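You operate a simulated robot arm through the tools that you are given. There is no shell and no other tool. Be economical: measure what you need, move in short steps, check, and stop when the job is done.

The job below is to be done with a simulated robot arm. You get a single attempt, and the scene is never put back.

JOB
Wax the table shaft's top bar where the purple bar stop stands.
Fine: slacken the purple stop nut, slide the stop to its end by the clip, wax with the yellow pad, lay the pad on the table, tighten the nut. A coat counts when it lies all over at full strength: go over it till it gets no stronger.

The check looks at the end state, three seconds after you hand in, the way a careful person would. Anything else that was tipped, shoved, dropped, spilled or broken makes it a failure.

ROBOT AND FRAMES
A 7-joint arm with a vacuum gripper on a trunk, on a base that drives. Base frame: it is fixed to the floor where the robot stands at the start and does not move with it; the origin is under the middle of the robot, x ahead of it, y to its left, z up. Units: m, rad, N and s.
With the tool pointing down near the work surface it reaches from about 0.1 to 0.64 m from the robot's upright axis, wherever it stands. Its first joint turns from -1.204 to 3.002 rad. Places, roughly: bar clip [0.6, -0.3, 1.1]; clip wing nut [0.7, -0.3, 1.2]; harness table top [0.7, -0.3, 0.7]; purple bar stop [0.6, -0.1, 1.2]; purple stop nut [0.6, 0, 1.2]; top bar of the table shaft [0.6, -0.1, 1.2]; wax cake [0.3, 0, 0.8]. Payload 1.06 kg.
Tool frame: the origin (TCP) lies in the middle of the cups' lips, and z points out of the cups. The gripper has 1 cup of 0.024 m across, covering 0.024 by 0.024 m (tool x, y); the bellows give 0.008 m. With the vacuum on, a cup seals on a smooth face that it is pressed against (1 to 4 N); it does not hold porous or soft things. The pull reaches 23 N.
Orientation is that of the tool frame in the base frame, as a unit quaternion [x, y, z, w]. With the cups facing straight down, the tool's x points along the base's -x, its y along +y and its z along -z.

CONTROLS
- The arm moves only by the tool play_rows. Its arguments are lists of equal length, an entry for each row: "turn": the turn, a rotation vector about the tool's x, y, z in rad, a list of three; "linear": the shift along the tool's x, y, z in m, a list of three; "vacuum": the vacuum: 1 switches it on, 0 off. In form: {"turn": [[rx, ry, rz], ...], "linear": [[tx, ty, tz], ...], "vacuum": [vacuum, ...]}. A call has 1 to 8 rows; each row shifts and turns the commanded pose from where the row before left it, along the tool's axes as they then stand. Each row takes 0.2 s and may step no farther than 0.05 m and 0.15 rad from the row before; otherwise, or with a gripper value out of range, the whole call is refused. A pose out of reach is approached as far as the arm can. The call stops where the force on the tool passes 50 N (or 10 N more than at its start, if that is more) or the arm is blocked; 0.2 s more then pass. The pull builds up within a second once a cup has sealed. Time passes only in rows, and 0.2 s behind the last, so rows that do not move give it time. The reply holds the time, the measured pose of the TCP, the force on the tool along the base axes and the pull of the vacuum, in the units named above and with some noise, with the torque about the TCP (base axes, N m) and any sound that the robot's microphone picked up.
- Cameras (640 x 400 px; columns grow to the right, rows downward): "scene" is now at [0.2094, -0.0159, 1.0752]; the picture's right is [-0.17, -0.99, 0.00], its down [-0.42, 0.07, -0.91] and it looks along [0.89, -0.15, -0.42] (base axes); focal length 214 px, centre (320, 200). "wrist" rides on the gripper at [0.078, 0.019, -0.096] in the tool frame; the picture's right is [-0.23, 0.97, 0.00], its down [-0.71, -0.17, -0.69] and it looks along [-0.67, -0.16, 0.73] (tool axes); focal length 243 px, centre (320, 200). There is no depth. A picture from a camera that has moved, and an enlarged one, comes with that camera's place and axes in the base frame and with its lens.
- grab_frame(camera): a new picture of that camera. The clock stands still meanwhile.
- move_column(by): slides the trunk up (or, below 0, down) by that many m; the arm and the scene camera ride with it, the base frame stays. It gives what a move gives, with no picture.
- base_move(legs): drives the robot by 1 to 6 legs, each [ahead, left, turn to the left] in m, m and rad, along the robot's own axes; the way and the turn of a leg run together, so that a leg with both is an arc; at most 1.5 m and 3.142 rad a leg. The arm and the cameras ride along, it lands a little off, and it stops where it bumps. It gives what a move gives.
- pan_tilt(pan, tilt): turns the head with the scene camera to pan (to the left, within 1.396 rad either way) and tilt (down, from -0.506 to 1.204), counted from straight ahead of the robot. It gives what a move gives.
- zoom(camera, box): a new picture of the part [left, top, right, bottom] of that camera's present view, enlarged. The clock stands still meanwhile.
- sign_off(): hands the job in; it is judged then, once.

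Go step by step. Nothing tells you exact positions but the pictures and the camera data: compare them with the known pose of the tool, close in by small moves and look again before you grip or let go. The budget is 120 turns and 98 pictures, counting those below and the enlarged ones. Unless the task says otherwise, let go and move clear before handing in, and close with one line.

The tools are called after "Call:" by a JSON object that holds its "method" and its "body". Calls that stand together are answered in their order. play_rows: Moves the arm, as the interface text tells. Its arguments: {"type":"object","properties":{"turn":{"type":"array","items":{"type":"array","items":{"type":"number"}}},"linear":{"type":"array","items":{"type":"array","items":{"type":"number"}}},"vacuum":{"type":"array","items":{"type":"number"}}},"required":["turn","linear","vacuum"]} The other tools are called the same way: move_column (by) slides the trunk up or down; base_move (legs) drives the base; pan_tilt (pan, tilt) turns the head that bears the scene camera; grab_frame (camera) takes a picture; zoom (camera, box) takes an enlarged picture of a part of a camera's view; sign_off () hands the job in.

At the start:

```text
clock: 0.0
eef_pos: [0.4297, 0.0641, 1.001]
ee_rot: [0.0, 1.0, 0.0, 0.0]
ft_force: [0.2, -0.5, -0.4]
ft_torque: [0.0, -0.03, -0.02]
pull: 0.1
trunk travel left (down, up): [-0.225, 0.267]
robot x, y, heading: [-0.0, 0.0003, 0.004]
head pan, tilt: [-0.168, 0.438]
```

scene: 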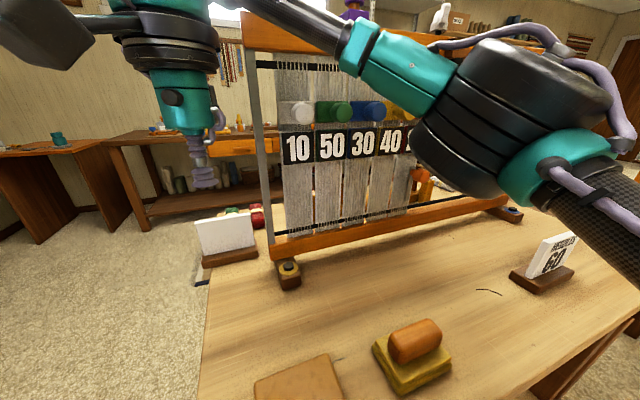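
wrist: 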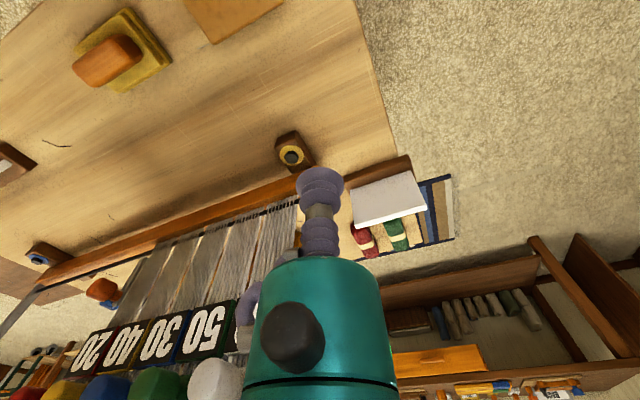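

I see the table with the loom-like shaft, the yellow pad with an orange handle, and a wax cake, but the top bar is at the picture's top edge. I'll tilt the head up to see it.

Call:
{"method": "pan_tilt", "body": {"pan": -0.1, "tilt": 0.0}}

Call:
{"method": "grab_frame", "body": {"camera": "scene"}}

```text
clock: 0.9
eef_pos: [0.43, 0.0646, 1.0004]
ee_rot: [0.0, 1.0, 0.001, 0.001]
ft_force: [-0.7, 0.7, -0.1]
ft_torque: [-0.02, 0.05, 0.03]
pull: 0.1
trunk travel left (down, up): [-0.225, 0.267]
robot x, y, heading: [-0.0011, -0.0021, 0.001]
head pan, tilt: [-0.099, 0.0]
```

```text
95 pictures are left
camera scene: at [0.2082, -0.0095, 1.1157], right [-0.1, -0.99, 0.0], down [0.0, 0.0, -1.0], along [0.99, -0.1, 0.0], focal length 214 px, centre (320, 200)
```

scene: 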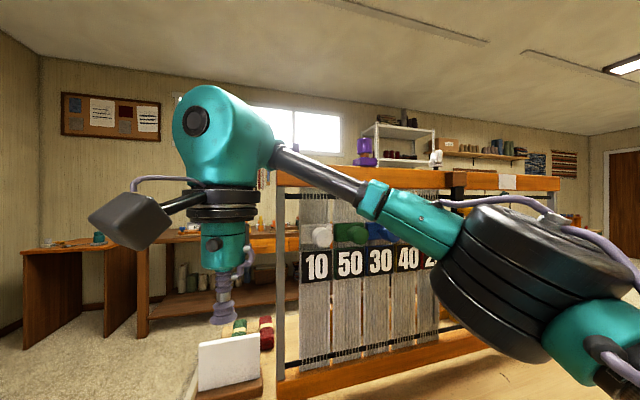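

The purple stop stands on the top bar; the clip seems to be near column 437. I'll raise the trunk to see from above.

Call:
{"method": "move_column", "body": {"by": 0.26}}

Call:
{"method": "pan_tilt", "body": {"pan": -0.2, "tilt": 0.4}}

Call:
{"method": "grab_frame", "body": {"camera": "scene"}}

Call:
{"method": "grab_frame", "body": {"camera": "wrist"}}

```text
clock: 3.6
eef_pos: [0.4293, 0.0648, 1.2597]
ee_rot: [0.001, 1.0, -0.001, 0.001]
ft_force: [-0.4, 0.0, -0.6]
ft_torque: [0.03, 0.0, -0.01]
pull: 0.1
trunk travel left (down, up): [-0.485, 0.007]
robot x, y, heading: [0.0025, 0.0008, -0.0]
head pan, tilt: [-0.099, 0.0]
```

```text
clock: 4.4
eef_pos: [0.43, 0.0632, 1.2607]
ee_rot: [0.0, 1.0, 0.002, 0.001]
ft_force: [0.8, 0.1, -0.2]
ft_torque: [0.0, 0.01, -0.02]
pull: 0.0
trunk travel left (down, up): [-0.485, 0.007]
robot x, y, heading: [-0.0049, 0.0012, -0.0]
head pan, tilt: [-0.201, 0.4]
```

```text
94 pictures are left
camera scene: at [0.0998, -0.0189, 1.3523], right [-0.2, -0.98, 0.0], down [-0.38, 0.08, -0.92], along [0.9, -0.18, -0.39], focal length 214 px, centre (320, 200)
```

scene: 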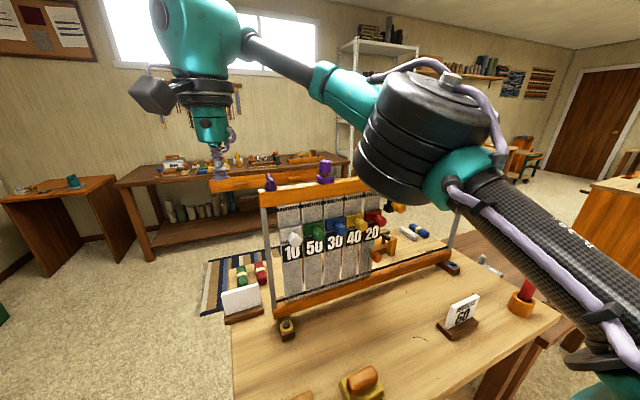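

```text
93 pictures are left
camera wrist: at [0.3504, 0.0841, 1.3562], right [0.23, 0.97, 0.0], down [0.71, -0.17, 0.69], along [0.67, -0.16, -0.73], focal length 243 px, centre (320, 200)
```

wrist: 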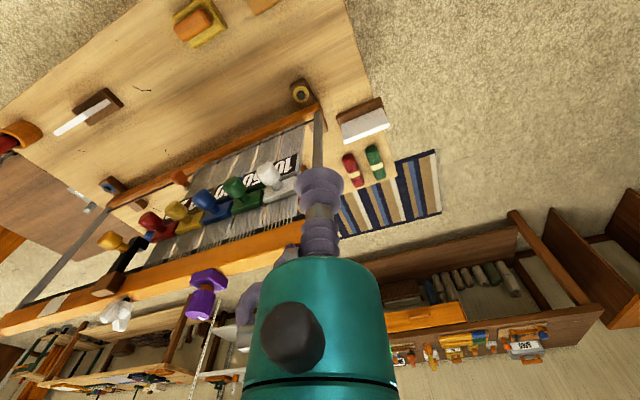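

Now the bar is visible; I'll enlarge both pictures around the stop and clip.

Call:
{"method": "zoom", "body": {"camera": "scene", "box": [200, 140, 400, 265]}}

Call:
{"method": "zoom", "body": {"camera": "wrist", "box": [0, 180, 320, 380]}}

Call:
{"method": "zoom", "body": {"camera": "scene", "box": [220, 250, 560, 400]}}

```text
3.20 times, centred on (300, 202) of scene
camera zoom: at [0.0998, -0.0189, 1.3523], right [-0.2, -0.98, 0.0], down [-0.38, 0.08, -0.92], along [0.9, -0.18, -0.39], focal length 686 px, centre (384, 192)
```

zoom: 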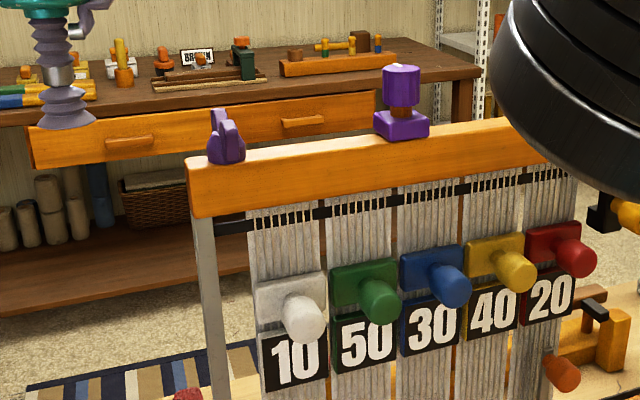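

```text
2.00 times, centred on (160, 280) of wrist
camera zoom: at [0.3504, 0.0841, 1.3562], right [0.23, 0.97, 0.0], down [0.71, -0.17, 0.69], along [0.67, -0.16, -0.73], focal length 485 px, centre (640, 40)
```

zoom: 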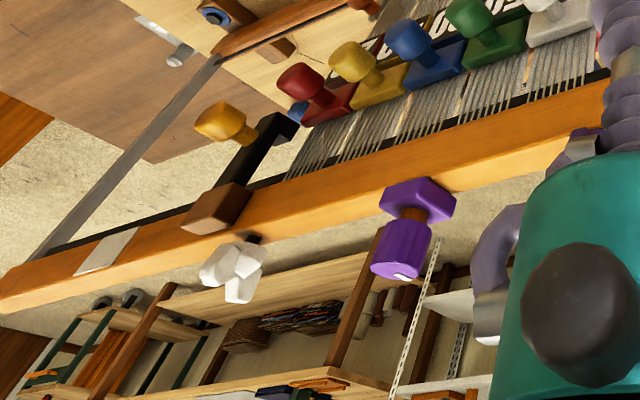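

```text
1.88 times, centred on (390, 325) of scene
camera zoom: at [0.0998, -0.0189, 1.3523], right [-0.2, -0.98, 0.0], down [-0.38, 0.08, -0.92], along [0.9, -0.18, -0.39], focal length 404 px, centre (188, -35)
```

zoom: 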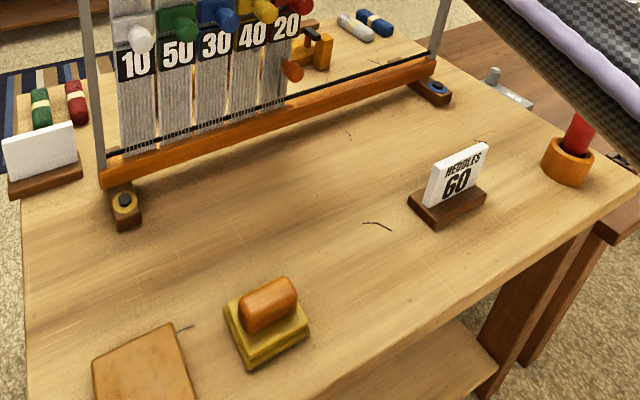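

Call:
{"method": "zoom", "body": {"camera": "scene", "box": [250, 155, 346, 215]}}

Call:
{"method": "zoom", "body": {"camera": "wrist", "box": [170, 210, 298, 290]}}

```text
6.67 times, centred on (298, 185) of scene
camera zoom: at [0.0998, -0.0189, 1.3523], right [-0.2, -0.98, 0.0], down [-0.38, 0.08, -0.92], along [0.9, -0.18, -0.39], focal length 1430 px, centre (467, 300)
```

zoom: 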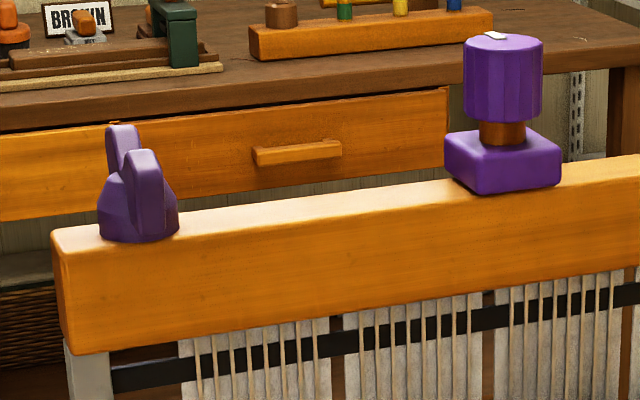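

```text
5.00 times, centred on (234, 250) of wrist
camera zoom: at [0.3504, 0.0841, 1.3562], right [0.23, 0.97, 0.0], down [0.71, -0.17, 0.69], along [0.67, -0.16, -0.73], focal length 1213 px, centre (750, -50)
```

zoom: 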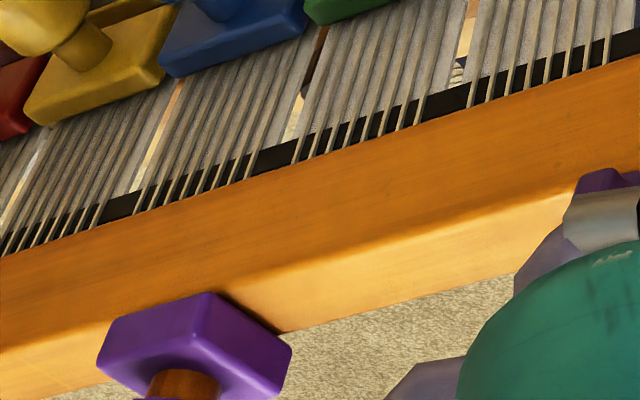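

The wing nut is near [0.56, 0.0, 1.2], the stop near [0.57, -0.12, 1.2]. I'll bring the tool near the nut, clear above it, to compare positions.

Call:
{"method": "play_rows", "body": {"turn": [[0, 0, 0], [0, 0, 0], [0, 0, 0]], "linear": [[-0.04, 0, 0], [-0.04, 0, 0], [-0.03, 0, 0]], "vacuum": [0, 0, 0]}}

Call:
{"method": "zoom", "body": {"camera": "scene", "box": [200, 120, 360, 220]}}

Call:
{"method": "grab_frame", "body": {"camera": "wrist"}}

```text
clock: 5.2
eef_pos: [0.469, 0.0646, 1.2588]
ee_rot: [-0.002, 1.0, 0.001, 0.0]
ft_force: [0.2, 0.0, -0.3]
ft_torque: [0.05, 0.04, -0.02]
pull: 0.0
out of reach, approached as far as the arm can: row 2, 3
trunk travel left (down, up): [-0.485, 0.007]
robot x, y, heading: [-0.0001, 0.0003, -0.001]
head pan, tilt: [-0.201, 0.4]
```

```text
4.00 times, centred on (280, 170) of scene
camera zoom: at [0.0998, -0.0186, 1.3523], right [-0.2, -0.98, 0.0], down [-0.38, 0.08, -0.92], along [0.9, -0.18, -0.39], focal length 858 px, centre (480, 320)
```

zoom: 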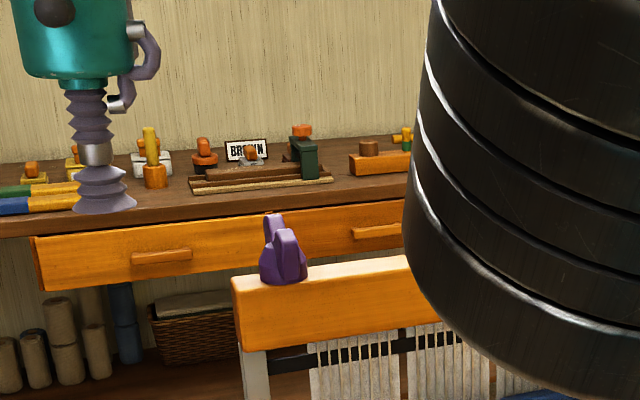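

```text
86 pictures are left
camera wrist: at [0.3908, 0.0845, 1.3549], right [0.23, 0.97, 0.0], down [0.71, -0.17, 0.69], along [0.67, -0.16, -0.73], focal length 243 px, centre (320, 200)
```

wrist: 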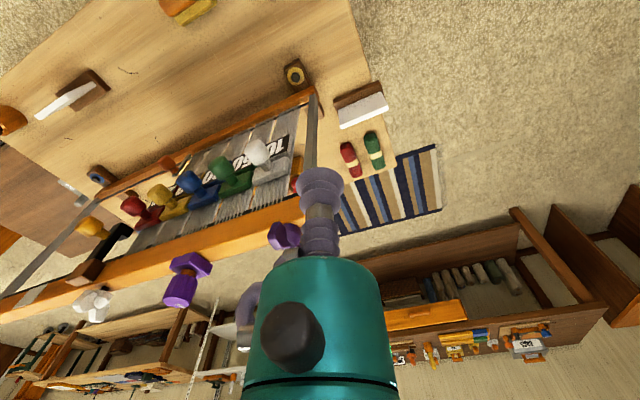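

At this height the reach is short, so the base must come closer. I look down to see the table's front edge.

Call:
{"method": "pan_tilt", "body": {"pan": 0.1, "tilt": 1.15}}

Call:
{"method": "grab_frame", "body": {"camera": "scene"}}

```text
clock: 6.3
eef_pos: [0.4701, 0.064, 1.2598]
ee_rot: [0.0, 1.0, 0.001, 0.001]
ft_force: [0.4, -0.4, 0.4]
ft_torque: [0.03, 0.01, 0.01]
pull: 0.1
trunk travel left (down, up): [-0.485, 0.007]
robot x, y, heading: [0.0013, 0.0045, -0.001]
head pan, tilt: [0.099, 1.15]
```

```text
85 pictures are left
camera scene: at [0.0684, 0.0054, 1.2923], right [0.1, -1.0, 0.0], down [-0.91, -0.09, -0.41], along [0.41, 0.04, -0.91], focal length 214 px, centre (320, 200)
```

scene: 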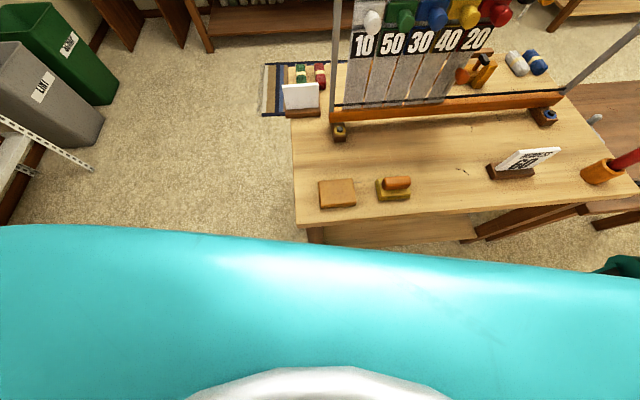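

Table front edge is at x≈0.23 and the table is turned about 0.18 rad. I'll look sideways down to see how wide the robot's own base is.

Call:
{"method": "pan_tilt", "body": {"pan": 1.2, "tilt": 1.2}}

Call:
{"method": "grab_frame", "body": {"camera": "scene"}}

Call:
{"method": "pan_tilt", "body": {"pan": -1.2, "tilt": 1.0}}

Call:
{"method": "grab_frame", "body": {"camera": "scene"}}

```text
clock: 7.7
eef_pos: [0.4704, 0.0655, 1.2587]
ee_rot: [0.0, 1.0, -0.001, 0.001]
ft_force: [-0.3, 0.0, 0.0]
ft_torque: [-0.01, -0.01, -0.01]
pull: 0.1
trunk travel left (down, up): [-0.485, 0.007]
robot x, y, heading: [-0.003, -0.002, -0.007]
head pan, tilt: [1.201, 1.201]
```

```text
84 pictures are left
camera scene: at [0.0293, 0.0516, 1.2894], right [0.93, -0.36, 0.0], down [-0.34, -0.87, -0.36], along [0.13, 0.34, -0.93], focal length 214 px, centre (320, 200)
```

scene: 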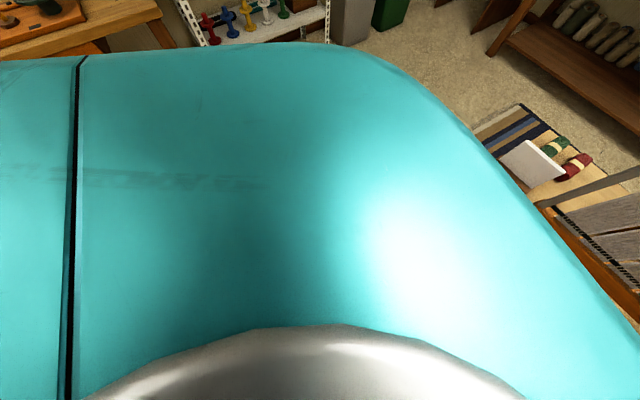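

```text
clock: 9.9
eef_pos: [0.4691, 0.0653, 1.2596]
ee_rot: [0.0, 1.0, 0.0, 0.0]
ft_force: [-0.6, 0.7, -1.1]
ft_torque: [0.0, 0.03, 0.0]
pull: 0.1
trunk travel left (down, up): [-0.485, 0.007]
robot x, y, heading: [-0.0022, -0.0022, 0.001]
head pan, tilt: [-1.201, 1.0]
```

```text
83 pictures are left
camera scene: at [0.0343, -0.0654, 1.302], right [-0.93, -0.36, 0.0], down [-0.3, 0.78, -0.54], along [0.2, -0.5, -0.84], focal length 214 px, centre (320, 200)
```

scene: 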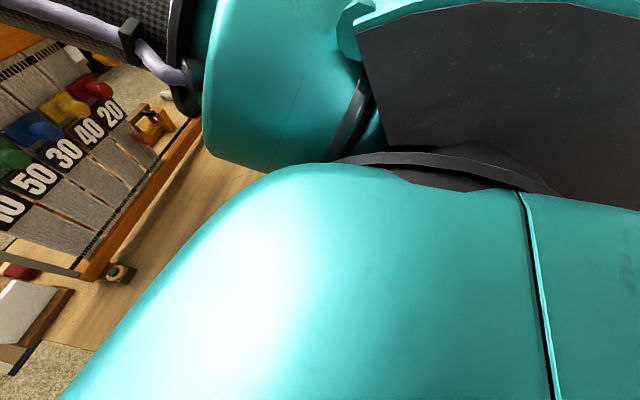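

The arm sits on the robot's right shoulder, so the best stance is at the table's left side, turned right. I'll fold the arm in a bit, then drive round with margin.

Call:
{"method": "play_rows", "body": {"turn": [[0, 0, 0], [0, 0, 0], [0, 0, 0], [0, 0, 0], [0, 0, 0]], "linear": [[0.024, -0.033, 0], [0.024, -0.033, 0], [0.024, -0.033, 0], [0.024, -0.033, 0], [0.024, -0.033, 0]], "vacuum": [0, 0, 0, 0, 0]}}

Call:
{"method": "pan_tilt", "body": {"pan": 0.9, "tilt": 0.6}}

Call:
{"method": "grab_frame", "body": {"camera": "scene"}}

Call:
{"method": "grab_frame", "body": {"camera": "wrist"}}

```text
clock: 11.1
eef_pos: [0.3501, -0.1004, 1.2612]
ee_rot: [-0.001, 1.0, 0.0, 0.001]
ft_force: [-0.1, -0.4, -0.8]
ft_torque: [0.01, 0.0, -0.02]
pull: 0.1
trunk travel left (down, up): [-0.485, 0.007]
robot x, y, heading: [0.001, 0.0007, 0.0]
head pan, tilt: [-1.201, 1.0]
```

```text
clock: 13.1
eef_pos: [0.351, -0.1001, 1.2607]
ee_rot: [0.0, 1.0, 0.0, 0.001]
ft_force: [-0.3, -0.4, 1.0]
ft_torque: [0.01, 0.01, 0.0]
pull: 0.2
trunk travel left (down, up): [-0.485, 0.007]
robot x, y, heading: [0.0013, 0.0002, -0.005]
head pan, tilt: [0.901, 0.6]
```

```text
82 pictures are left
camera scene: at [0.064, 0.0687, 1.334], right [0.78, -0.62, 0.0], down [-0.35, -0.44, -0.83], along [0.51, 0.65, -0.56], focal length 214 px, centre (320, 200)
```

scene: 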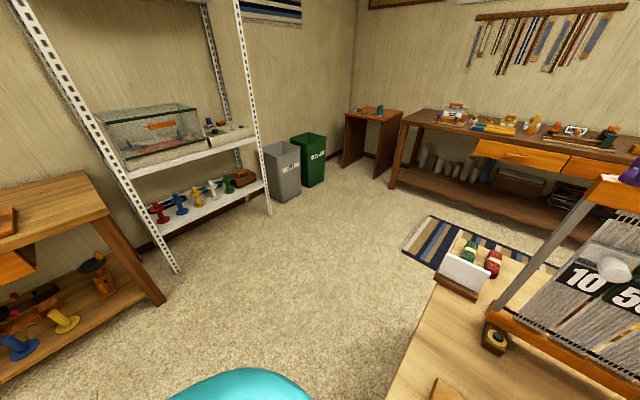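

```text
81 pictures are left
camera wrist: at [0.2722, -0.08, 1.356], right [0.23, 0.97, 0.0], down [0.71, -0.17, 0.69], along [0.67, -0.16, -0.73], focal length 243 px, centre (320, 200)
```

wrist: 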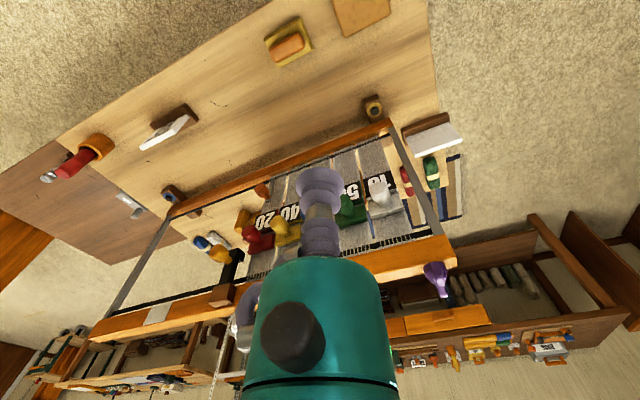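

The floor at the left is clear to about y = 1.3. Drive left, turn right, then go alongside the table.

Call:
{"method": "base_move", "body": {"legs": [[0, 0.55, 0], [0, 0, -1.1], [0.272, 0.535, 0]]}}

Call:
{"method": "pan_tilt", "body": {"pan": 0.0, "tilt": 0.6}}

Call:
{"method": "grab_frame", "body": {"camera": "scene"}}

Call:
{"method": "grab_frame", "body": {"camera": "wrist"}}

```text
clock: 22.0
eef_pos: [0.6669, 0.1908, 1.261]
ee_rot: [0.521, 0.854, 0.0, 0.0]
ft_force: [0.5, -0.8, -0.3]
ft_torque: [0.02, -0.03, 0.04]
pull: 0.0
trunk travel left (down, up): [-0.485, 0.007]
robot x, y, heading: [0.5944, 0.5511, -1.096]
head pan, tilt: [0.901, 0.6]
```

```text
clock: 23.2
eef_pos: [0.6666, 0.1896, 1.2602]
ee_rot: [0.52, 0.854, -0.001, 0.001]
ft_force: [0.8, -0.4, 0.5]
ft_torque: [0.01, 0.03, 0.02]
pull: 0.0
trunk travel left (down, up): [-0.485, 0.007]
robot x, y, heading: [0.594, 0.5518, -1.093]
head pan, tilt: [0.0, 0.6]
```

```text
80 pictures are left
camera scene: at [0.639, 0.4609, 1.334], right [-0.89, -0.46, 0.0], down [-0.26, 0.5, -0.83], along [0.38, -0.73, -0.56], focal length 214 px, centre (320, 200)
```

scene: 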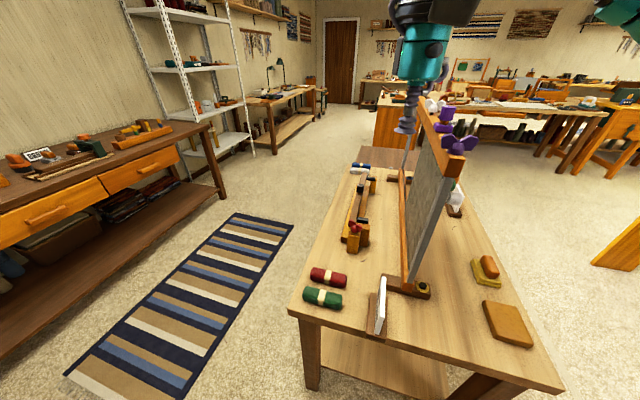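

```text
79 pictures are left
camera wrist: at [0.647, 0.2694, 1.356], right [0.97, 0.24, 0.0], down [0.17, -0.71, 0.69], along [0.16, -0.67, -0.73], focal length 243 px, centre (320, 200)
```

wrist: 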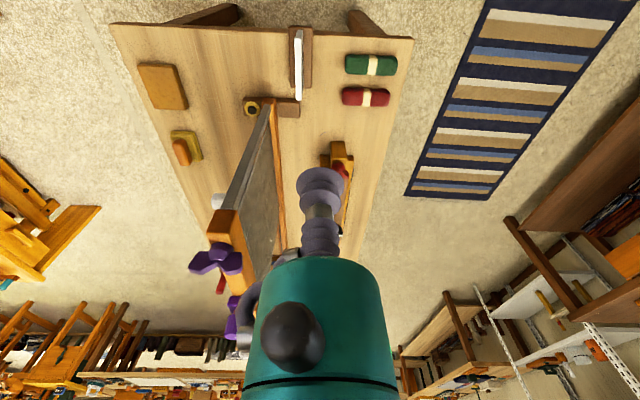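

Clear stance; the wing nut is at the bar's near end. I'll drive 0.1 m closer and zoom in.

Call:
{"method": "base_move", "body": {"legs": [[0.089, -0.046, 0]]}}

Call:
{"method": "zoom", "body": {"camera": "scene", "box": [360, 40, 520, 140]}}

Call:
{"method": "grab_frame", "body": {"camera": "wrist"}}

```text
clock: 24.3
eef_pos: [0.6668, 0.089, 1.26]
ee_rot: [0.521, 0.854, 0.001, 0.0]
ft_force: [-0.1, -0.3, -0.3]
ft_torque: [0.0, -0.01, 0.02]
pull: 0.0
trunk travel left (down, up): [-0.485, 0.007]
robot x, y, heading: [0.5965, 0.4503, -1.098]
head pan, tilt: [0.0, 0.6]
```

```text
4.00 times, centred on (440, 90) of scene
camera zoom: at [0.6392, 0.3589, 1.3339], right [-0.89, -0.46, 0.0], down [-0.26, 0.5, -0.82], along [0.38, -0.73, -0.57], focal length 858 px, centre (-160, 640)
```

zoom: 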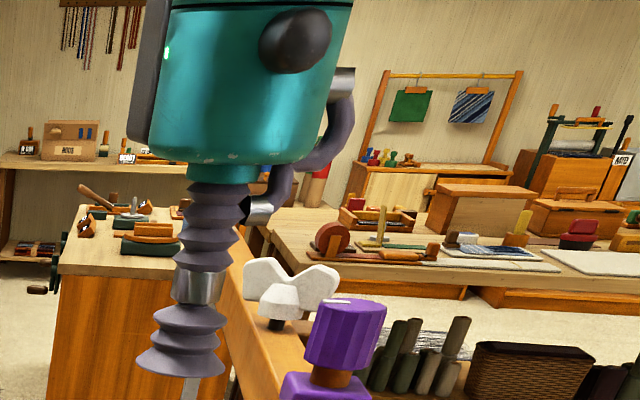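

```text
77 pictures are left
camera wrist: at [0.6473, 0.1674, 1.3557], right [0.97, 0.24, 0.0], down [0.17, -0.71, 0.69], along [0.16, -0.67, -0.73], focal length 243 px, centre (320, 200)
```

wrist: 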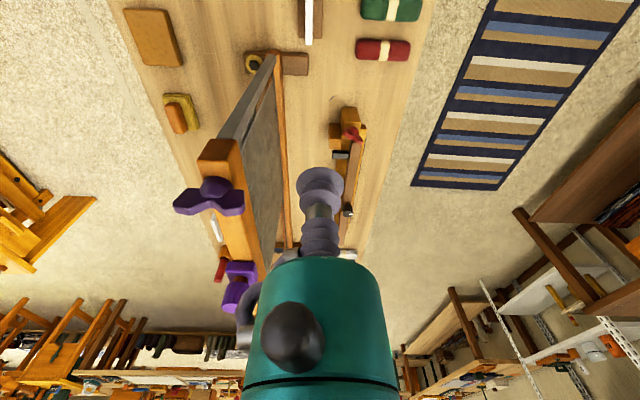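

Call:
{"method": "zoom", "body": {"camera": "wrist", "box": [140, 140, 300, 240]}}

Call:
{"method": "zoom", "body": {"camera": "scene", "box": [400, 100, 528, 180]}}

```text
4.00 times, centred on (220, 190) of wrist
camera zoom: at [0.6473, 0.1674, 1.3557], right [0.97, 0.24, 0.0], down [0.17, -0.71, 0.69], along [0.16, -0.67, -0.73], focal length 970 px, centre (720, 240)
```

zoom: 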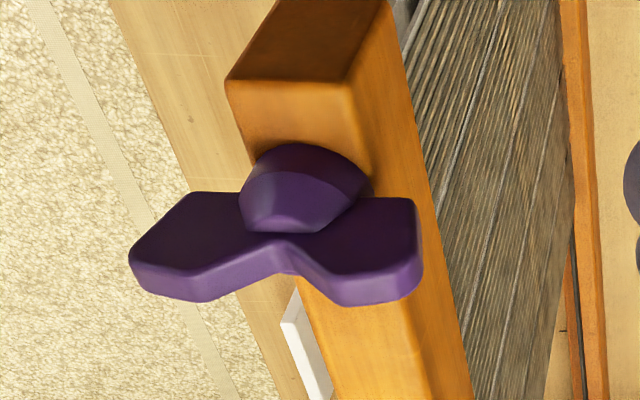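

```text
5.00 times, centred on (464, 140) of scene
camera zoom: at [0.6392, 0.3589, 1.3339], right [-0.89, -0.46, 0.0], down [-0.26, 0.5, -0.82], along [0.38, -0.73, -0.57], focal length 1072 px, centre (-400, 500)
```

zoom: 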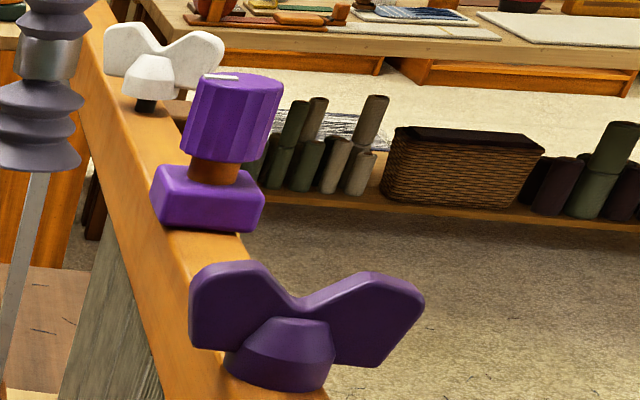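

The nut hub is about (0.590, 0.000), its ears span ±0.027 m across the bar, top z≈1.21, bar top ≈1.178. I move the cup above a spot on the near side of the −x ear, so that pushing it turns the nut anticlockwise.

Call:
{"method": "play_rows", "body": {"turn": [[0, 0, 0], [0, 0, 0], [0, 0, 0], [0, 0, 0]], "linear": [[-0.004, -0.0397, 0], [-0.004, -0.0397, 0], [-0.004, -0.0397, 0], [0, 0, 0.03]], "vacuum": [0, 0, 0, 0]}}

Call:
{"method": "zoom", "body": {"camera": "scene", "box": [400, 80, 560, 180]}}

Call:
{"method": "zoom", "body": {"camera": "wrist", "box": [240, 140, 400, 240]}}

```text
clock: 25.3
eef_pos: [0.5675, 0.0234, 1.2285]
ee_rot: [0.52, 0.854, 0.0, 0.0]
ft_force: [0.4, 0.5, -0.6]
ft_torque: [0.02, -0.04, -0.02]
pull: 0.0
trunk travel left (down, up): [-0.485, 0.007]
robot x, y, heading: [0.5957, 0.4492, -1.093]
head pan, tilt: [0.0, 0.6]
```

```text
4.00 times, centred on (480, 130) of scene
camera zoom: at [0.6395, 0.3594, 1.3339], right [-0.89, -0.46, 0.0], down [-0.26, 0.5, -0.82], along [0.38, -0.73, -0.57], focal length 858 px, centre (-320, 480)
```

zoom: 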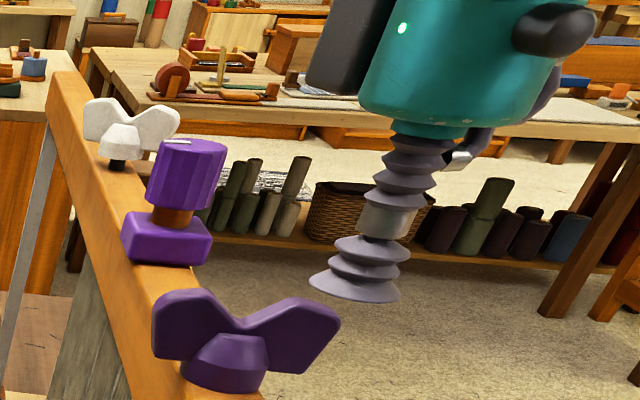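

```text
4.00 times, centred on (320, 190) of wrist
camera zoom: at [0.5469, 0.1023, 1.3251], right [0.97, 0.24, 0.0], down [0.17, -0.71, 0.69], along [0.16, -0.67, -0.73], focal length 970 px, centre (320, 240)
```

zoom: 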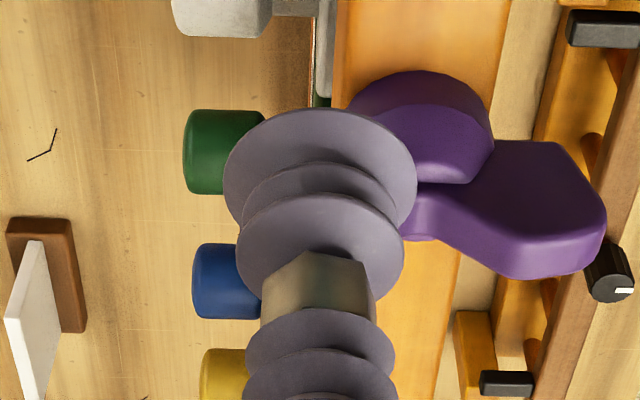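

The cup is beside the −x ear; I lower it to z≈1.193.

Call:
{"method": "play_rows", "body": {"turn": [[0, 0, 0], [0, 0, 0]], "linear": [[0, 0, 0.018], [0, 0, 0.017]], "vacuum": [0, 0]}}

Call:
{"method": "zoom", "body": {"camera": "scene", "box": [400, 80, 560, 180]}}

```text
clock: 25.9
eef_pos: [0.5659, 0.0254, 1.1945]
ee_rot: [0.52, 0.854, 0.001, 0.001]
ft_force: [0.0, -0.5, 0.5]
ft_torque: [0.03, 0.03, -0.01]
pull: 0.0
trunk travel left (down, up): [-0.485, 0.007]
robot x, y, heading: [0.5974, 0.4498, -1.094]
head pan, tilt: [0.0, 0.6]
```

```text
4.00 times, centred on (480, 130) of scene
camera zoom: at [0.6391, 0.3599, 1.334], right [-0.89, -0.46, 0.0], down [-0.26, 0.5, -0.83], along [0.38, -0.73, -0.56], focal length 858 px, centre (-320, 480)
```

zoom: 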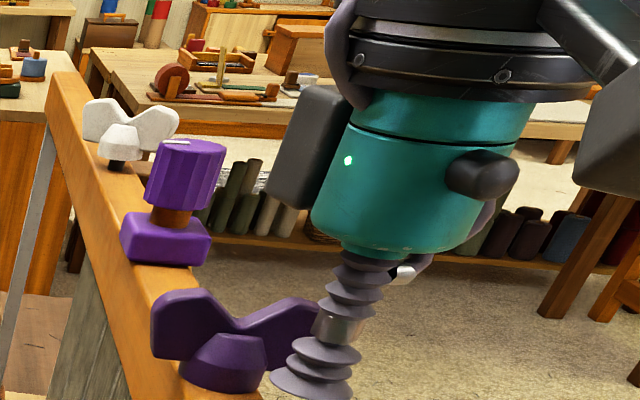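

Call:
{"method": "play_rows", "body": {"turn": [[0, 0, 0], [0, 0, 0], [0, 0, 0]], "linear": [[-0.0066, -0.0068, 0], [-0.0058, -0.0068, 0], [-0.0076, -0.0049, 0]], "vacuum": [0, 0, 0]}}

Call:
{"method": "zoom", "body": {"camera": "scene", "box": [400, 80, 560, 180]}}

```text
clock: 26.7
eef_pos: [0.559, -0.0017, 1.1953]
ee_rot: [0.52, 0.854, -0.001, 0.001]
ft_force: [0.0, 1.7, 0.4]
ft_torque: [0.01, 0.0, 0.0]
pull: 0.0
trunk travel left (down, up): [-0.485, 0.007]
robot x, y, heading: [0.5953, 0.4452, -1.097]
head pan, tilt: [0.0, 0.6]
```

```text
4.00 times, centred on (480, 130) of scene
camera zoom: at [0.6392, 0.3599, 1.334], right [-0.89, -0.46, 0.0], down [-0.26, 0.5, -0.83], along [0.38, -0.73, -0.56], focal length 858 px, centre (-320, 480)
```

zoom: 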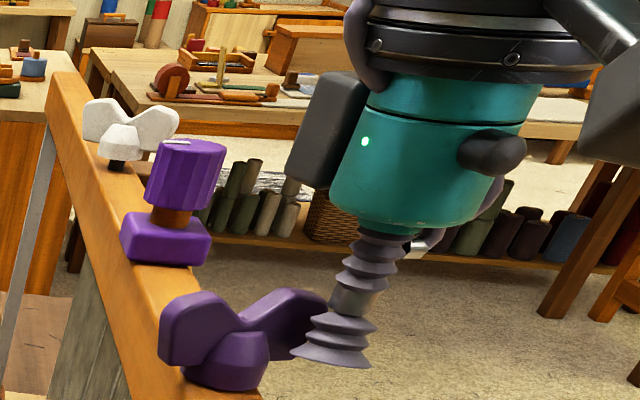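

The nut follows with little force. I go on round the arc.

Call:
{"method": "play_rows", "body": {"turn": [[0, 0, 0], [0, 0, 0], [0, 0, 0], [0, 0, 0], [0, 0, 0]], "linear": [[-0.0086, -0.0023, 0], [-0.009, 0.0003, 0], [-0.0085, 0.003, 0], [-0.0073, 0.0053, 0], [-0.0052, 0.0072, 0]], "vacuum": [0, 0, 0, 0, 0]}}

Call:
{"method": "zoom", "body": {"camera": "scene", "box": [400, 80, 560, 180]}}

```text
clock: 27.9
eef_pos: [0.5905, -0.0318, 1.1948]
ee_rot: [0.52, 0.854, -0.001, 0.001]
ft_force: [-2.7, -1.4, -0.7]
ft_torque: [0.0, -0.03, -0.01]
pull: 0.0
trunk travel left (down, up): [-0.485, 0.007]
robot x, y, heading: [0.5944, 0.4474, -1.094]
head pan, tilt: [0.0, 0.6]
```

```text
4.00 times, centred on (480, 130) of scene
camera zoom: at [0.6393, 0.3598, 1.334], right [-0.89, -0.46, 0.0], down [-0.26, 0.5, -0.82], along [0.38, -0.73, -0.57], focal length 858 px, centre (-320, 480)
```

zoom: 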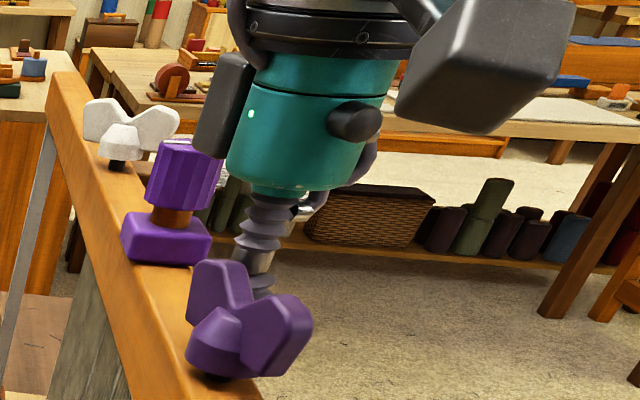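

The nut has turned over a quarter and is rising off the bar. I turn it somewhat more.

Call:
{"method": "play_rows", "body": {"turn": [[0, 0, 0], [0, 0, 0], [0, 0, 0], [0, 0, 0]], "linear": [[-0.003, 0.0084, 0], [-0.0003, 0.0089, 0], [0.0023, 0.0088, 0], [0.0048, 0.0075, 0]], "vacuum": [0, 0, 0, 0]}}

Call:
{"method": "zoom", "body": {"camera": "scene", "box": [400, 80, 560, 180]}}

```text
clock: 28.9
eef_pos: [0.6125, -0.0206, 1.1924]
ee_rot: [0.526, 0.851, 0.001, 0.0]
ft_force: [-23.3, -42.9, 2.8]
ft_torque: [0.14, -0.08, 0.06]
pull: 0.2
trunk travel left (down, up): [-0.485, 0.007]
robot x, y, heading: [0.5969, 0.4455, -1.096]
head pan, tilt: [0.0, 0.6]
```

```text
4.00 times, centred on (480, 130) of scene
camera zoom: at [0.6351, 0.3522, 1.3335], right [-0.89, -0.46, -0.01], down [-0.26, 0.51, -0.82], along [0.38, -0.73, -0.57], focal length 858 px, centre (-320, 480)
```

zoom: 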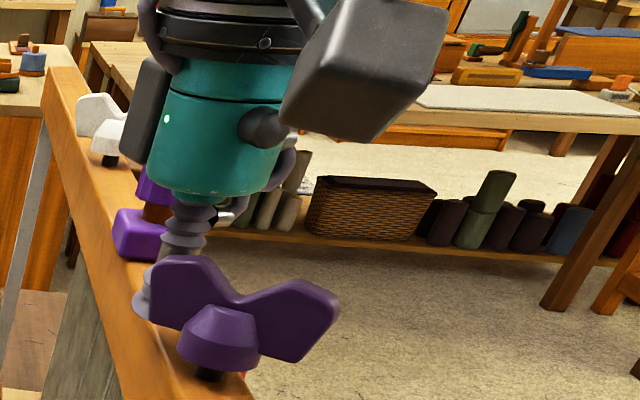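

The nut reached its loose end (half a turn). I back off and lift.

Call:
{"method": "play_rows", "body": {"turn": [[0, 0, 0], [0, 0, 0], [0, 0, 0], [0, 0, 0]], "linear": [[-0.0107, -0.0055, 0], [-0.0107, -0.0055, 0], [0, 0, -0.04], [0, 0, -0.03]], "vacuum": [0, 0, 0, 0]}}

Call:
{"method": "zoom", "body": {"camera": "scene", "box": [400, 80, 560, 180]}}

Call:
{"method": "grab_frame", "body": {"camera": "wrist"}}

```text
clock: 29.9
eef_pos: [0.6189, -0.034, 1.2649]
ee_rot: [0.52, 0.854, 0.0, 0.0]
ft_force: [0.2, 0.4, 0.4]
ft_torque: [-0.02, -0.02, 0.0]
pull: 0.0
trunk travel left (down, up): [-0.485, 0.007]
robot x, y, heading: [0.5947, 0.448, -1.093]
head pan, tilt: [0.0, 0.6]
```

```text
4.00 times, centred on (480, 130) of scene
camera zoom: at [0.6391, 0.36, 1.3341], right [-0.89, -0.46, 0.0], down [-0.26, 0.5, -0.83], along [0.38, -0.73, -0.56], focal length 858 px, centre (-320, 480)
```

zoom: 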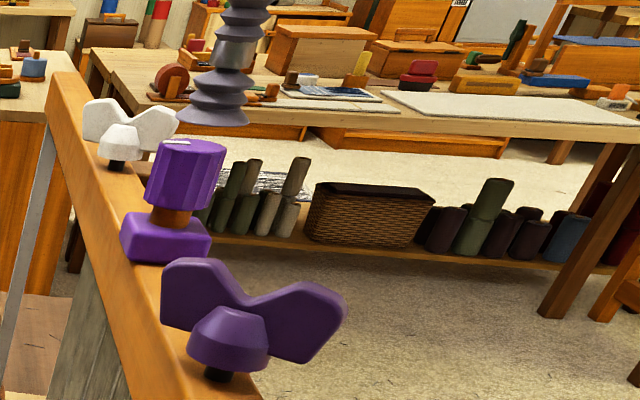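

```text
67 pictures are left
camera wrist: at [0.5992, 0.0443, 1.3615], right [0.97, 0.24, 0.0], down [0.17, -0.71, 0.69], along [0.16, -0.67, -0.73], focal length 243 px, centre (320, 200)
```

wrist: 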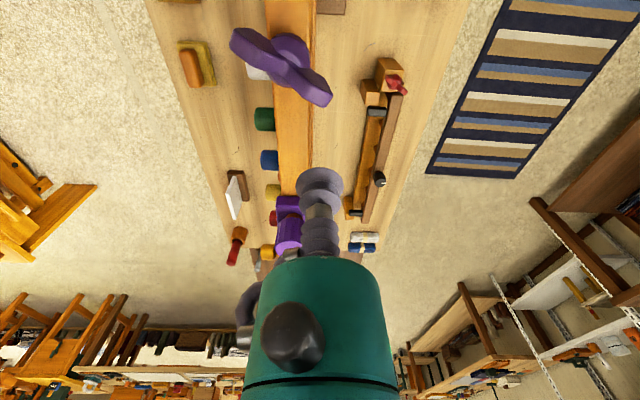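

The nut is loose. The stop's block is near (0.615, -0.13). I move the cup to its near side, over the bar, then lower to about 9 mm above the bar.

Call:
{"method": "play_rows", "body": {"turn": [[0, 0, 0], [0, 0, 0], [0, 0, 0], [0, 0, 0]], "linear": [[-0.018, -0.015, 0], [-0.018, -0.015, 0], [0, 0, 0.04], [0, 0, 0.034]], "vacuum": [0, 0, 0, 0]}}

Call:
{"method": "zoom", "body": {"camera": "scene", "box": [400, 80, 560, 180]}}

Call:
{"method": "zoom", "body": {"camera": "wrist", "box": [200, 140, 400, 265]}}

```text
clock: 30.9
eef_pos: [0.6085, -0.0834, 1.1901]
ee_rot: [0.521, 0.854, -0.001, 0.001]
ft_force: [0.3, -0.1, -0.5]
ft_torque: [0.02, 0.02, -0.03]
pull: 0.1
trunk travel left (down, up): [-0.485, 0.007]
robot x, y, heading: [0.5993, 0.4481, -1.093]
head pan, tilt: [0.0, 0.6]
```

```text
4.00 times, centred on (480, 130) of scene
camera zoom: at [0.6392, 0.3597, 1.334], right [-0.89, -0.46, 0.0], down [-0.26, 0.5, -0.82], along [0.38, -0.73, -0.57], focal length 858 px, centre (-320, 480)
```

zoom: 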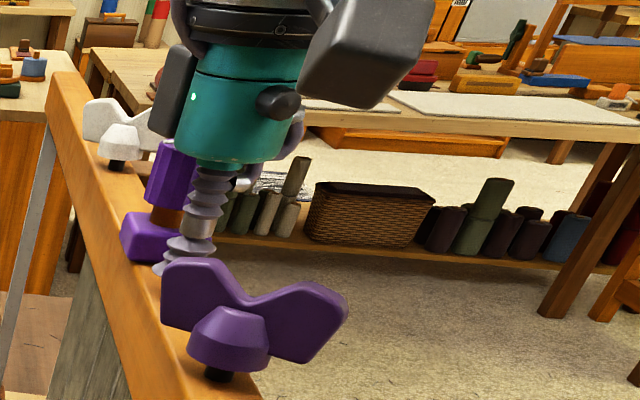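

```text
3.20 times, centred on (300, 202) of wrist
camera zoom: at [0.5884, -0.0041, 1.2868], right [0.97, 0.24, 0.0], down [0.17, -0.71, 0.69], along [0.16, -0.67, -0.73], focal length 776 px, centre (384, 192)
```

zoom: 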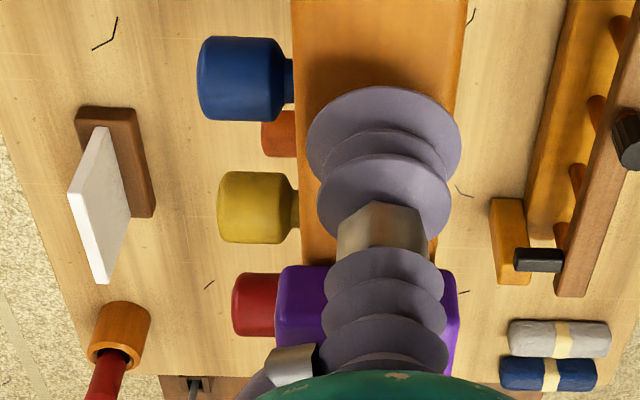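

The cup sits behind the block, centred. I push along the bar.

Call:
{"method": "play_rows", "body": {"turn": [[0, 0, 0], [0, 0, 0], [0, 0, 0], [0, 0, 0]], "linear": [[-0.019, -0.0058, 0], [-0.019, -0.0058, 0], [-0.019, -0.0058, 0], [-0.019, -0.0058, 0]], "vacuum": [0, 0, 0, 0]}}

Call:
{"method": "zoom", "body": {"camera": "scene", "box": [400, 80, 560, 180]}}

Call:
{"method": "grab_frame", "body": {"camera": "wrist"}}

```text
clock: 31.9
eef_pos: [0.6164, -0.1387, 1.1897]
ee_rot: [0.522, 0.853, -0.001, 0.002]
ft_force: [0.1, 0.7, 0.2]
ft_torque: [0.0, 0.01, 0.0]
pull: 0.0
out of reach, approached as far as the arm can: row 4
trunk travel left (down, up): [-0.485, 0.007]
robot x, y, heading: [0.5949, 0.4468, -1.094]
head pan, tilt: [0.0, 0.6]
```

```text
4.00 times, centred on (480, 130) of scene
camera zoom: at [0.6391, 0.36, 1.334], right [-0.89, -0.46, 0.0], down [-0.26, 0.5, -0.83], along [0.38, -0.73, -0.56], focal length 858 px, centre (-320, 480)
```

zoom: 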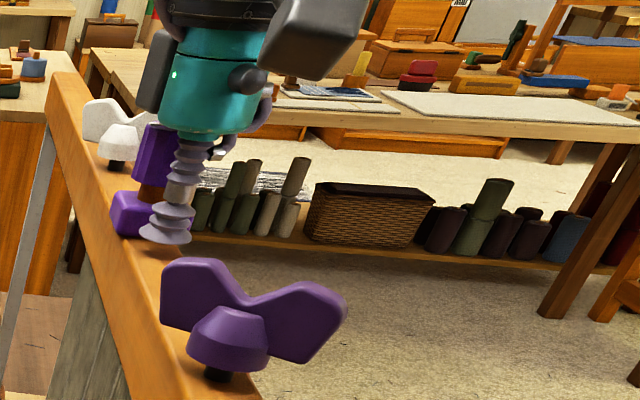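

```text
63 pictures are left
camera wrist: at [0.5972, -0.0604, 1.2862], right [0.97, 0.23, 0.0], down [0.17, -0.71, 0.69], along [0.16, -0.67, -0.73], focal length 243 px, centre (320, 200)
```

wrist: 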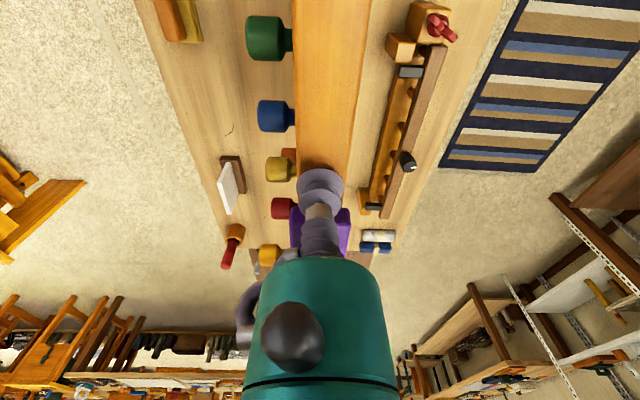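

The stop slides freely, but the arm is at its reach with the tool straight down. I tilt the tool outward to reach on.

Call:
{"method": "play_rows", "body": {"turn": [[0.04, -0.134, 0], [0.04, -0.134, 0], [0.04, -0.134, 0], [0, 0, 0], [0, 0, 0]], "linear": [[0, 0, 0], [0, 0, 0], [0, 0, 0], [-0.0174, -0.0053, 0.0082], [-0.0174, -0.0053, 0.0082]], "vacuum": [0, 0, 0, 0, 0]}}

Call:
{"method": "zoom", "body": {"camera": "scene", "box": [400, 60, 560, 160]}}

```text
clock: 33.1
eef_pos: [0.624, -0.1776, 1.1906]
ee_rot: [0.509, 0.835, -0.155, 0.14]
ft_force: [-0.1, 0.4, 2.3]
ft_torque: [0.03, 0.03, -0.04]
pull: 0.0
trunk travel left (down, up): [-0.485, 0.007]
robot x, y, heading: [0.5957, 0.449, -1.097]
head pan, tilt: [0.0, 0.6]
```

```text
4.00 times, centred on (480, 110) of scene
camera zoom: at [0.6395, 0.3601, 1.3341], right [-0.89, -0.46, 0.0], down [-0.26, 0.5, -0.83], along [0.38, -0.73, -0.56], focal length 858 px, centre (-320, 560)
```

zoom: 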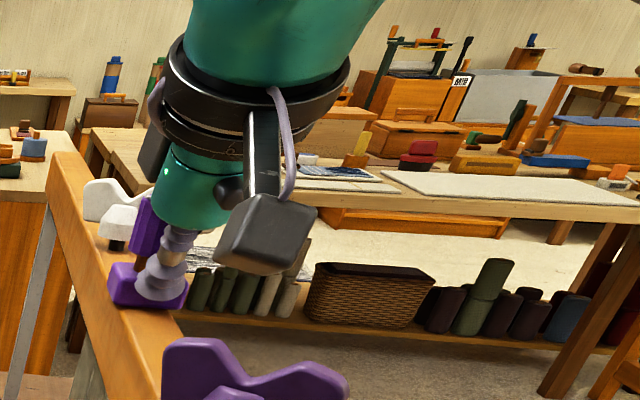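

Call:
{"method": "play_rows", "body": {"turn": [[0, 0, 0], [0, 0, 0], [0, 0, 0]], "linear": [[-0.0185, -0.0056, 0.0055], [-0.0174, -0.0053, 0.0082], [-0.0174, -0.0053, 0.0082]], "vacuum": [0, 0, 0]}}

Call:
{"method": "zoom", "body": {"camera": "scene", "box": [400, 60, 560, 160]}}

```text
clock: 33.9
eef_pos: [0.6297, -0.2091, 1.1931]
ee_rot: [0.509, 0.835, -0.155, 0.14]
ft_force: [1.5, -0.8, 1.0]
ft_torque: [0.03, 0.02, -0.03]
pull: 0.1
out of reach, approached as far as the arm can: row 2, 3
trunk travel left (down, up): [-0.485, 0.007]
robot x, y, heading: [0.595, 0.4507, -1.093]
head pan, tilt: [0.0, 0.6]
```

```text
4.00 times, centred on (480, 110) of scene
camera zoom: at [0.6395, 0.3599, 1.334], right [-0.89, -0.46, 0.0], down [-0.26, 0.5, -0.83], along [0.38, -0.73, -0.56], focal length 858 px, centre (-320, 560)
```

zoom: 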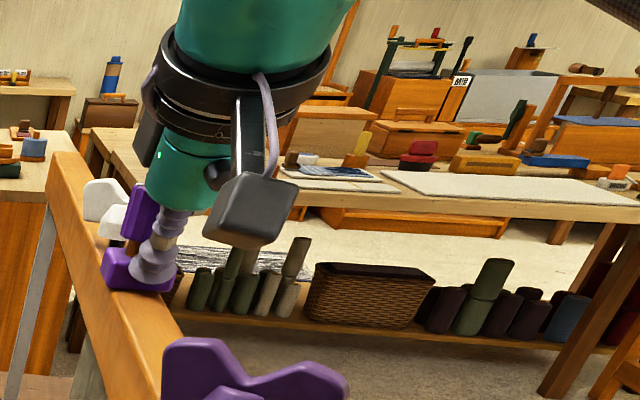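

Call:
{"method": "play_rows", "body": {"turn": [[0.04, -0.134, 0], [0.04, -0.134, 0], [0, 0, 0], [0, 0, 0]], "linear": [[0, 0, 0], [0, 0, 0], [-0.0143, -0.0044, 0.0132], [-0.0143, -0.0044, 0.0132]], "vacuum": [0, 0, 0, 0]}}

Call:
{"method": "zoom", "body": {"camera": "scene", "box": [400, 60, 560, 160]}}

Call:
{"method": "grab_frame", "body": {"camera": "wrist"}}

```text
clock: 34.9
eef_pos: [0.6327, -0.2341, 1.1927]
ee_rot: [0.489, 0.806, -0.25, 0.222]
ft_force: [-6.9, 18.9, 3.0]
ft_torque: [-0.13, 0.17, 0.17]
pull: 0.2
trunk travel left (down, up): [-0.485, 0.007]
robot x, y, heading: [0.5885, 0.4469, -1.092]
head pan, tilt: [0.0, 0.6]
stopped in row 4: the force on the tool passed its limit (the readings are from after the stop); the commanded pose is now the measured one
```

```text
4.00 times, centred on (480, 110) of scene
camera zoom: at [0.6381, 0.3624, 1.3344], right [-0.89, -0.46, 0.0], down [-0.26, 0.5, -0.83], along [0.38, -0.73, -0.56], focal length 858 px, centre (-320, 560)
```

zoom: 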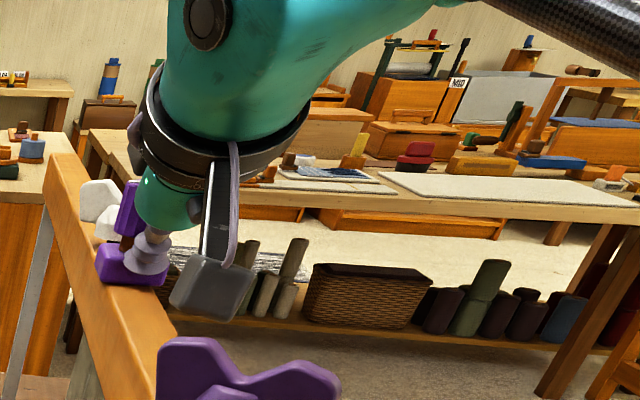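

```text
59 pictures are left
camera wrist: at [0.6048, -0.1132, 1.2154], right [0.97, 0.23, -0.04], down [0.07, -0.12, 0.99], along [0.22, -0.97, -0.13], focal length 243 px, centre (320, 200)
```

wrist: 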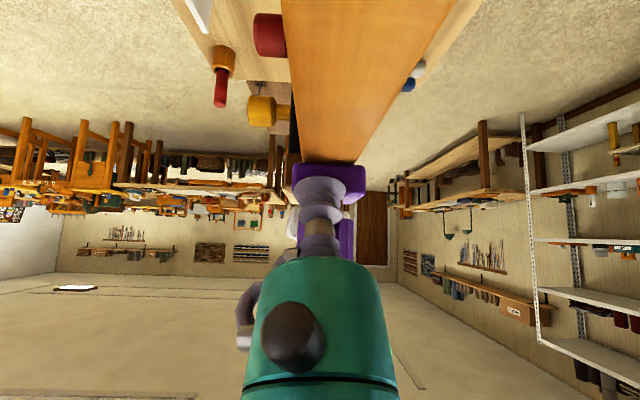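

The stop ran against its end near the clip. I back away, lift and set the tool upright, then look.

Call:
{"method": "play_rows", "body": {"turn": [[0, 0, 0], [0, 0, 0], [0, 0, 0], [-0.04, 0.134, 0], [-0.04, 0.134, 0], [-0.04, 0.134, 0], [-0.04, 0.134, 0], [-0.04, 0.134, 0]], "linear": [[0.0143, 0.0044, -0.0132], [0.0143, 0.0044, -0.0132], [0, 0, -0.04], [0.01, 0, -0.04], [0.02, 0.0, 0], [0.03, 0, 0], [0.03, 0.0, 0], [0.03, 0, 0]], "vacuum": [0, 0, 0, 0, 0, 0, 0, 0]}}

Call:
{"method": "zoom", "body": {"camera": "scene", "box": [400, 60, 560, 160]}}

```text
clock: 35.7
eef_pos: [0.619, -0.173, 1.2015]
ee_rot: [0.493, 0.814, -0.239, 0.194]
ft_force: [2.2, 3.6, -34.4]
ft_torque: [0.19, 0.08, -0.29]
pull: 0.1
trunk travel left (down, up): [-0.485, 0.007]
robot x, y, heading: [0.5931, 0.4468, -1.097]
head pan, tilt: [0.0, 0.6]
stopped in row 4: the force on the tool passed its limit (the readings are from after the stop); the commanded pose is now the measured one
```

```text
4.00 times, centred on (480, 110) of scene
camera zoom: at [0.6401, 0.358, 1.3332], right [-0.89, -0.46, 0.0], down [-0.26, 0.5, -0.82], along [0.38, -0.73, -0.57], focal length 858 px, centre (-320, 560)
```

zoom: 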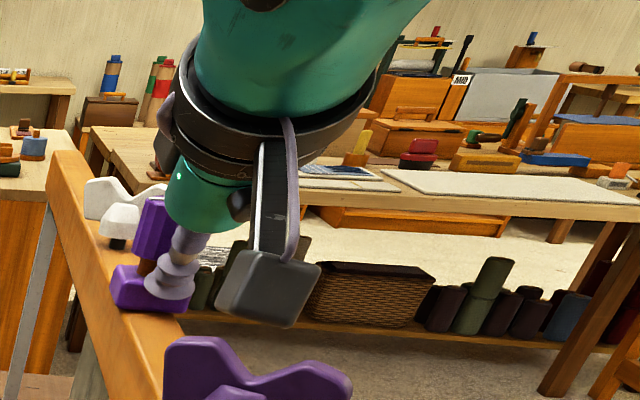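

While lifting, the bellows caught under the stop's knob and drew it back a bit. I go slightly down to free it, then back horizontally.

Call:
{"method": "play_rows", "body": {"turn": [[0, 0, 0], [0, 0, 0], [0, 0, 0]], "linear": [[0.0045, 0.0014, 0.0065], [0.0154, 0.0047, -0.0118], [0.0154, 0.0047, -0.0118]], "vacuum": [0, 0, 0]}}

Call:
{"method": "zoom", "body": {"camera": "scene", "box": [400, 60, 560, 160]}}

```text
clock: 36.5
eef_pos: [0.6112, -0.1339, 1.2015]
ee_rot: [0.493, 0.811, -0.242, 0.202]
ft_force: [1.3, 2.8, -20.3]
ft_torque: [0.09, 0.09, -0.1]
pull: 0.0
trunk travel left (down, up): [-0.485, 0.007]
robot x, y, heading: [0.5957, 0.4456, -1.096]
head pan, tilt: [0.0, 0.6]
```

```text
4.00 times, centred on (480, 110) of scene
camera zoom: at [0.6397, 0.3591, 1.334], right [-0.89, -0.46, 0.0], down [-0.26, 0.5, -0.82], along [0.38, -0.73, -0.57], focal length 858 px, centre (-320, 560)
```

zoom: 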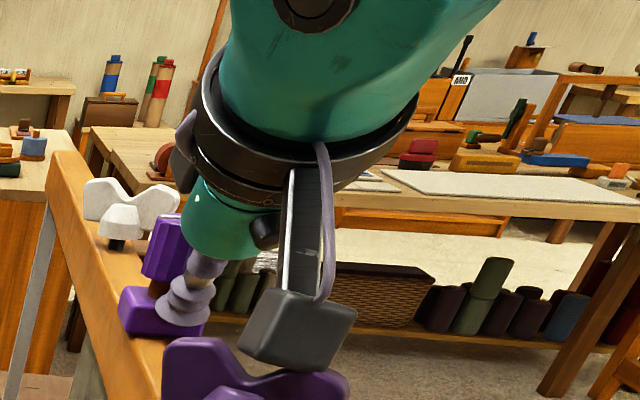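

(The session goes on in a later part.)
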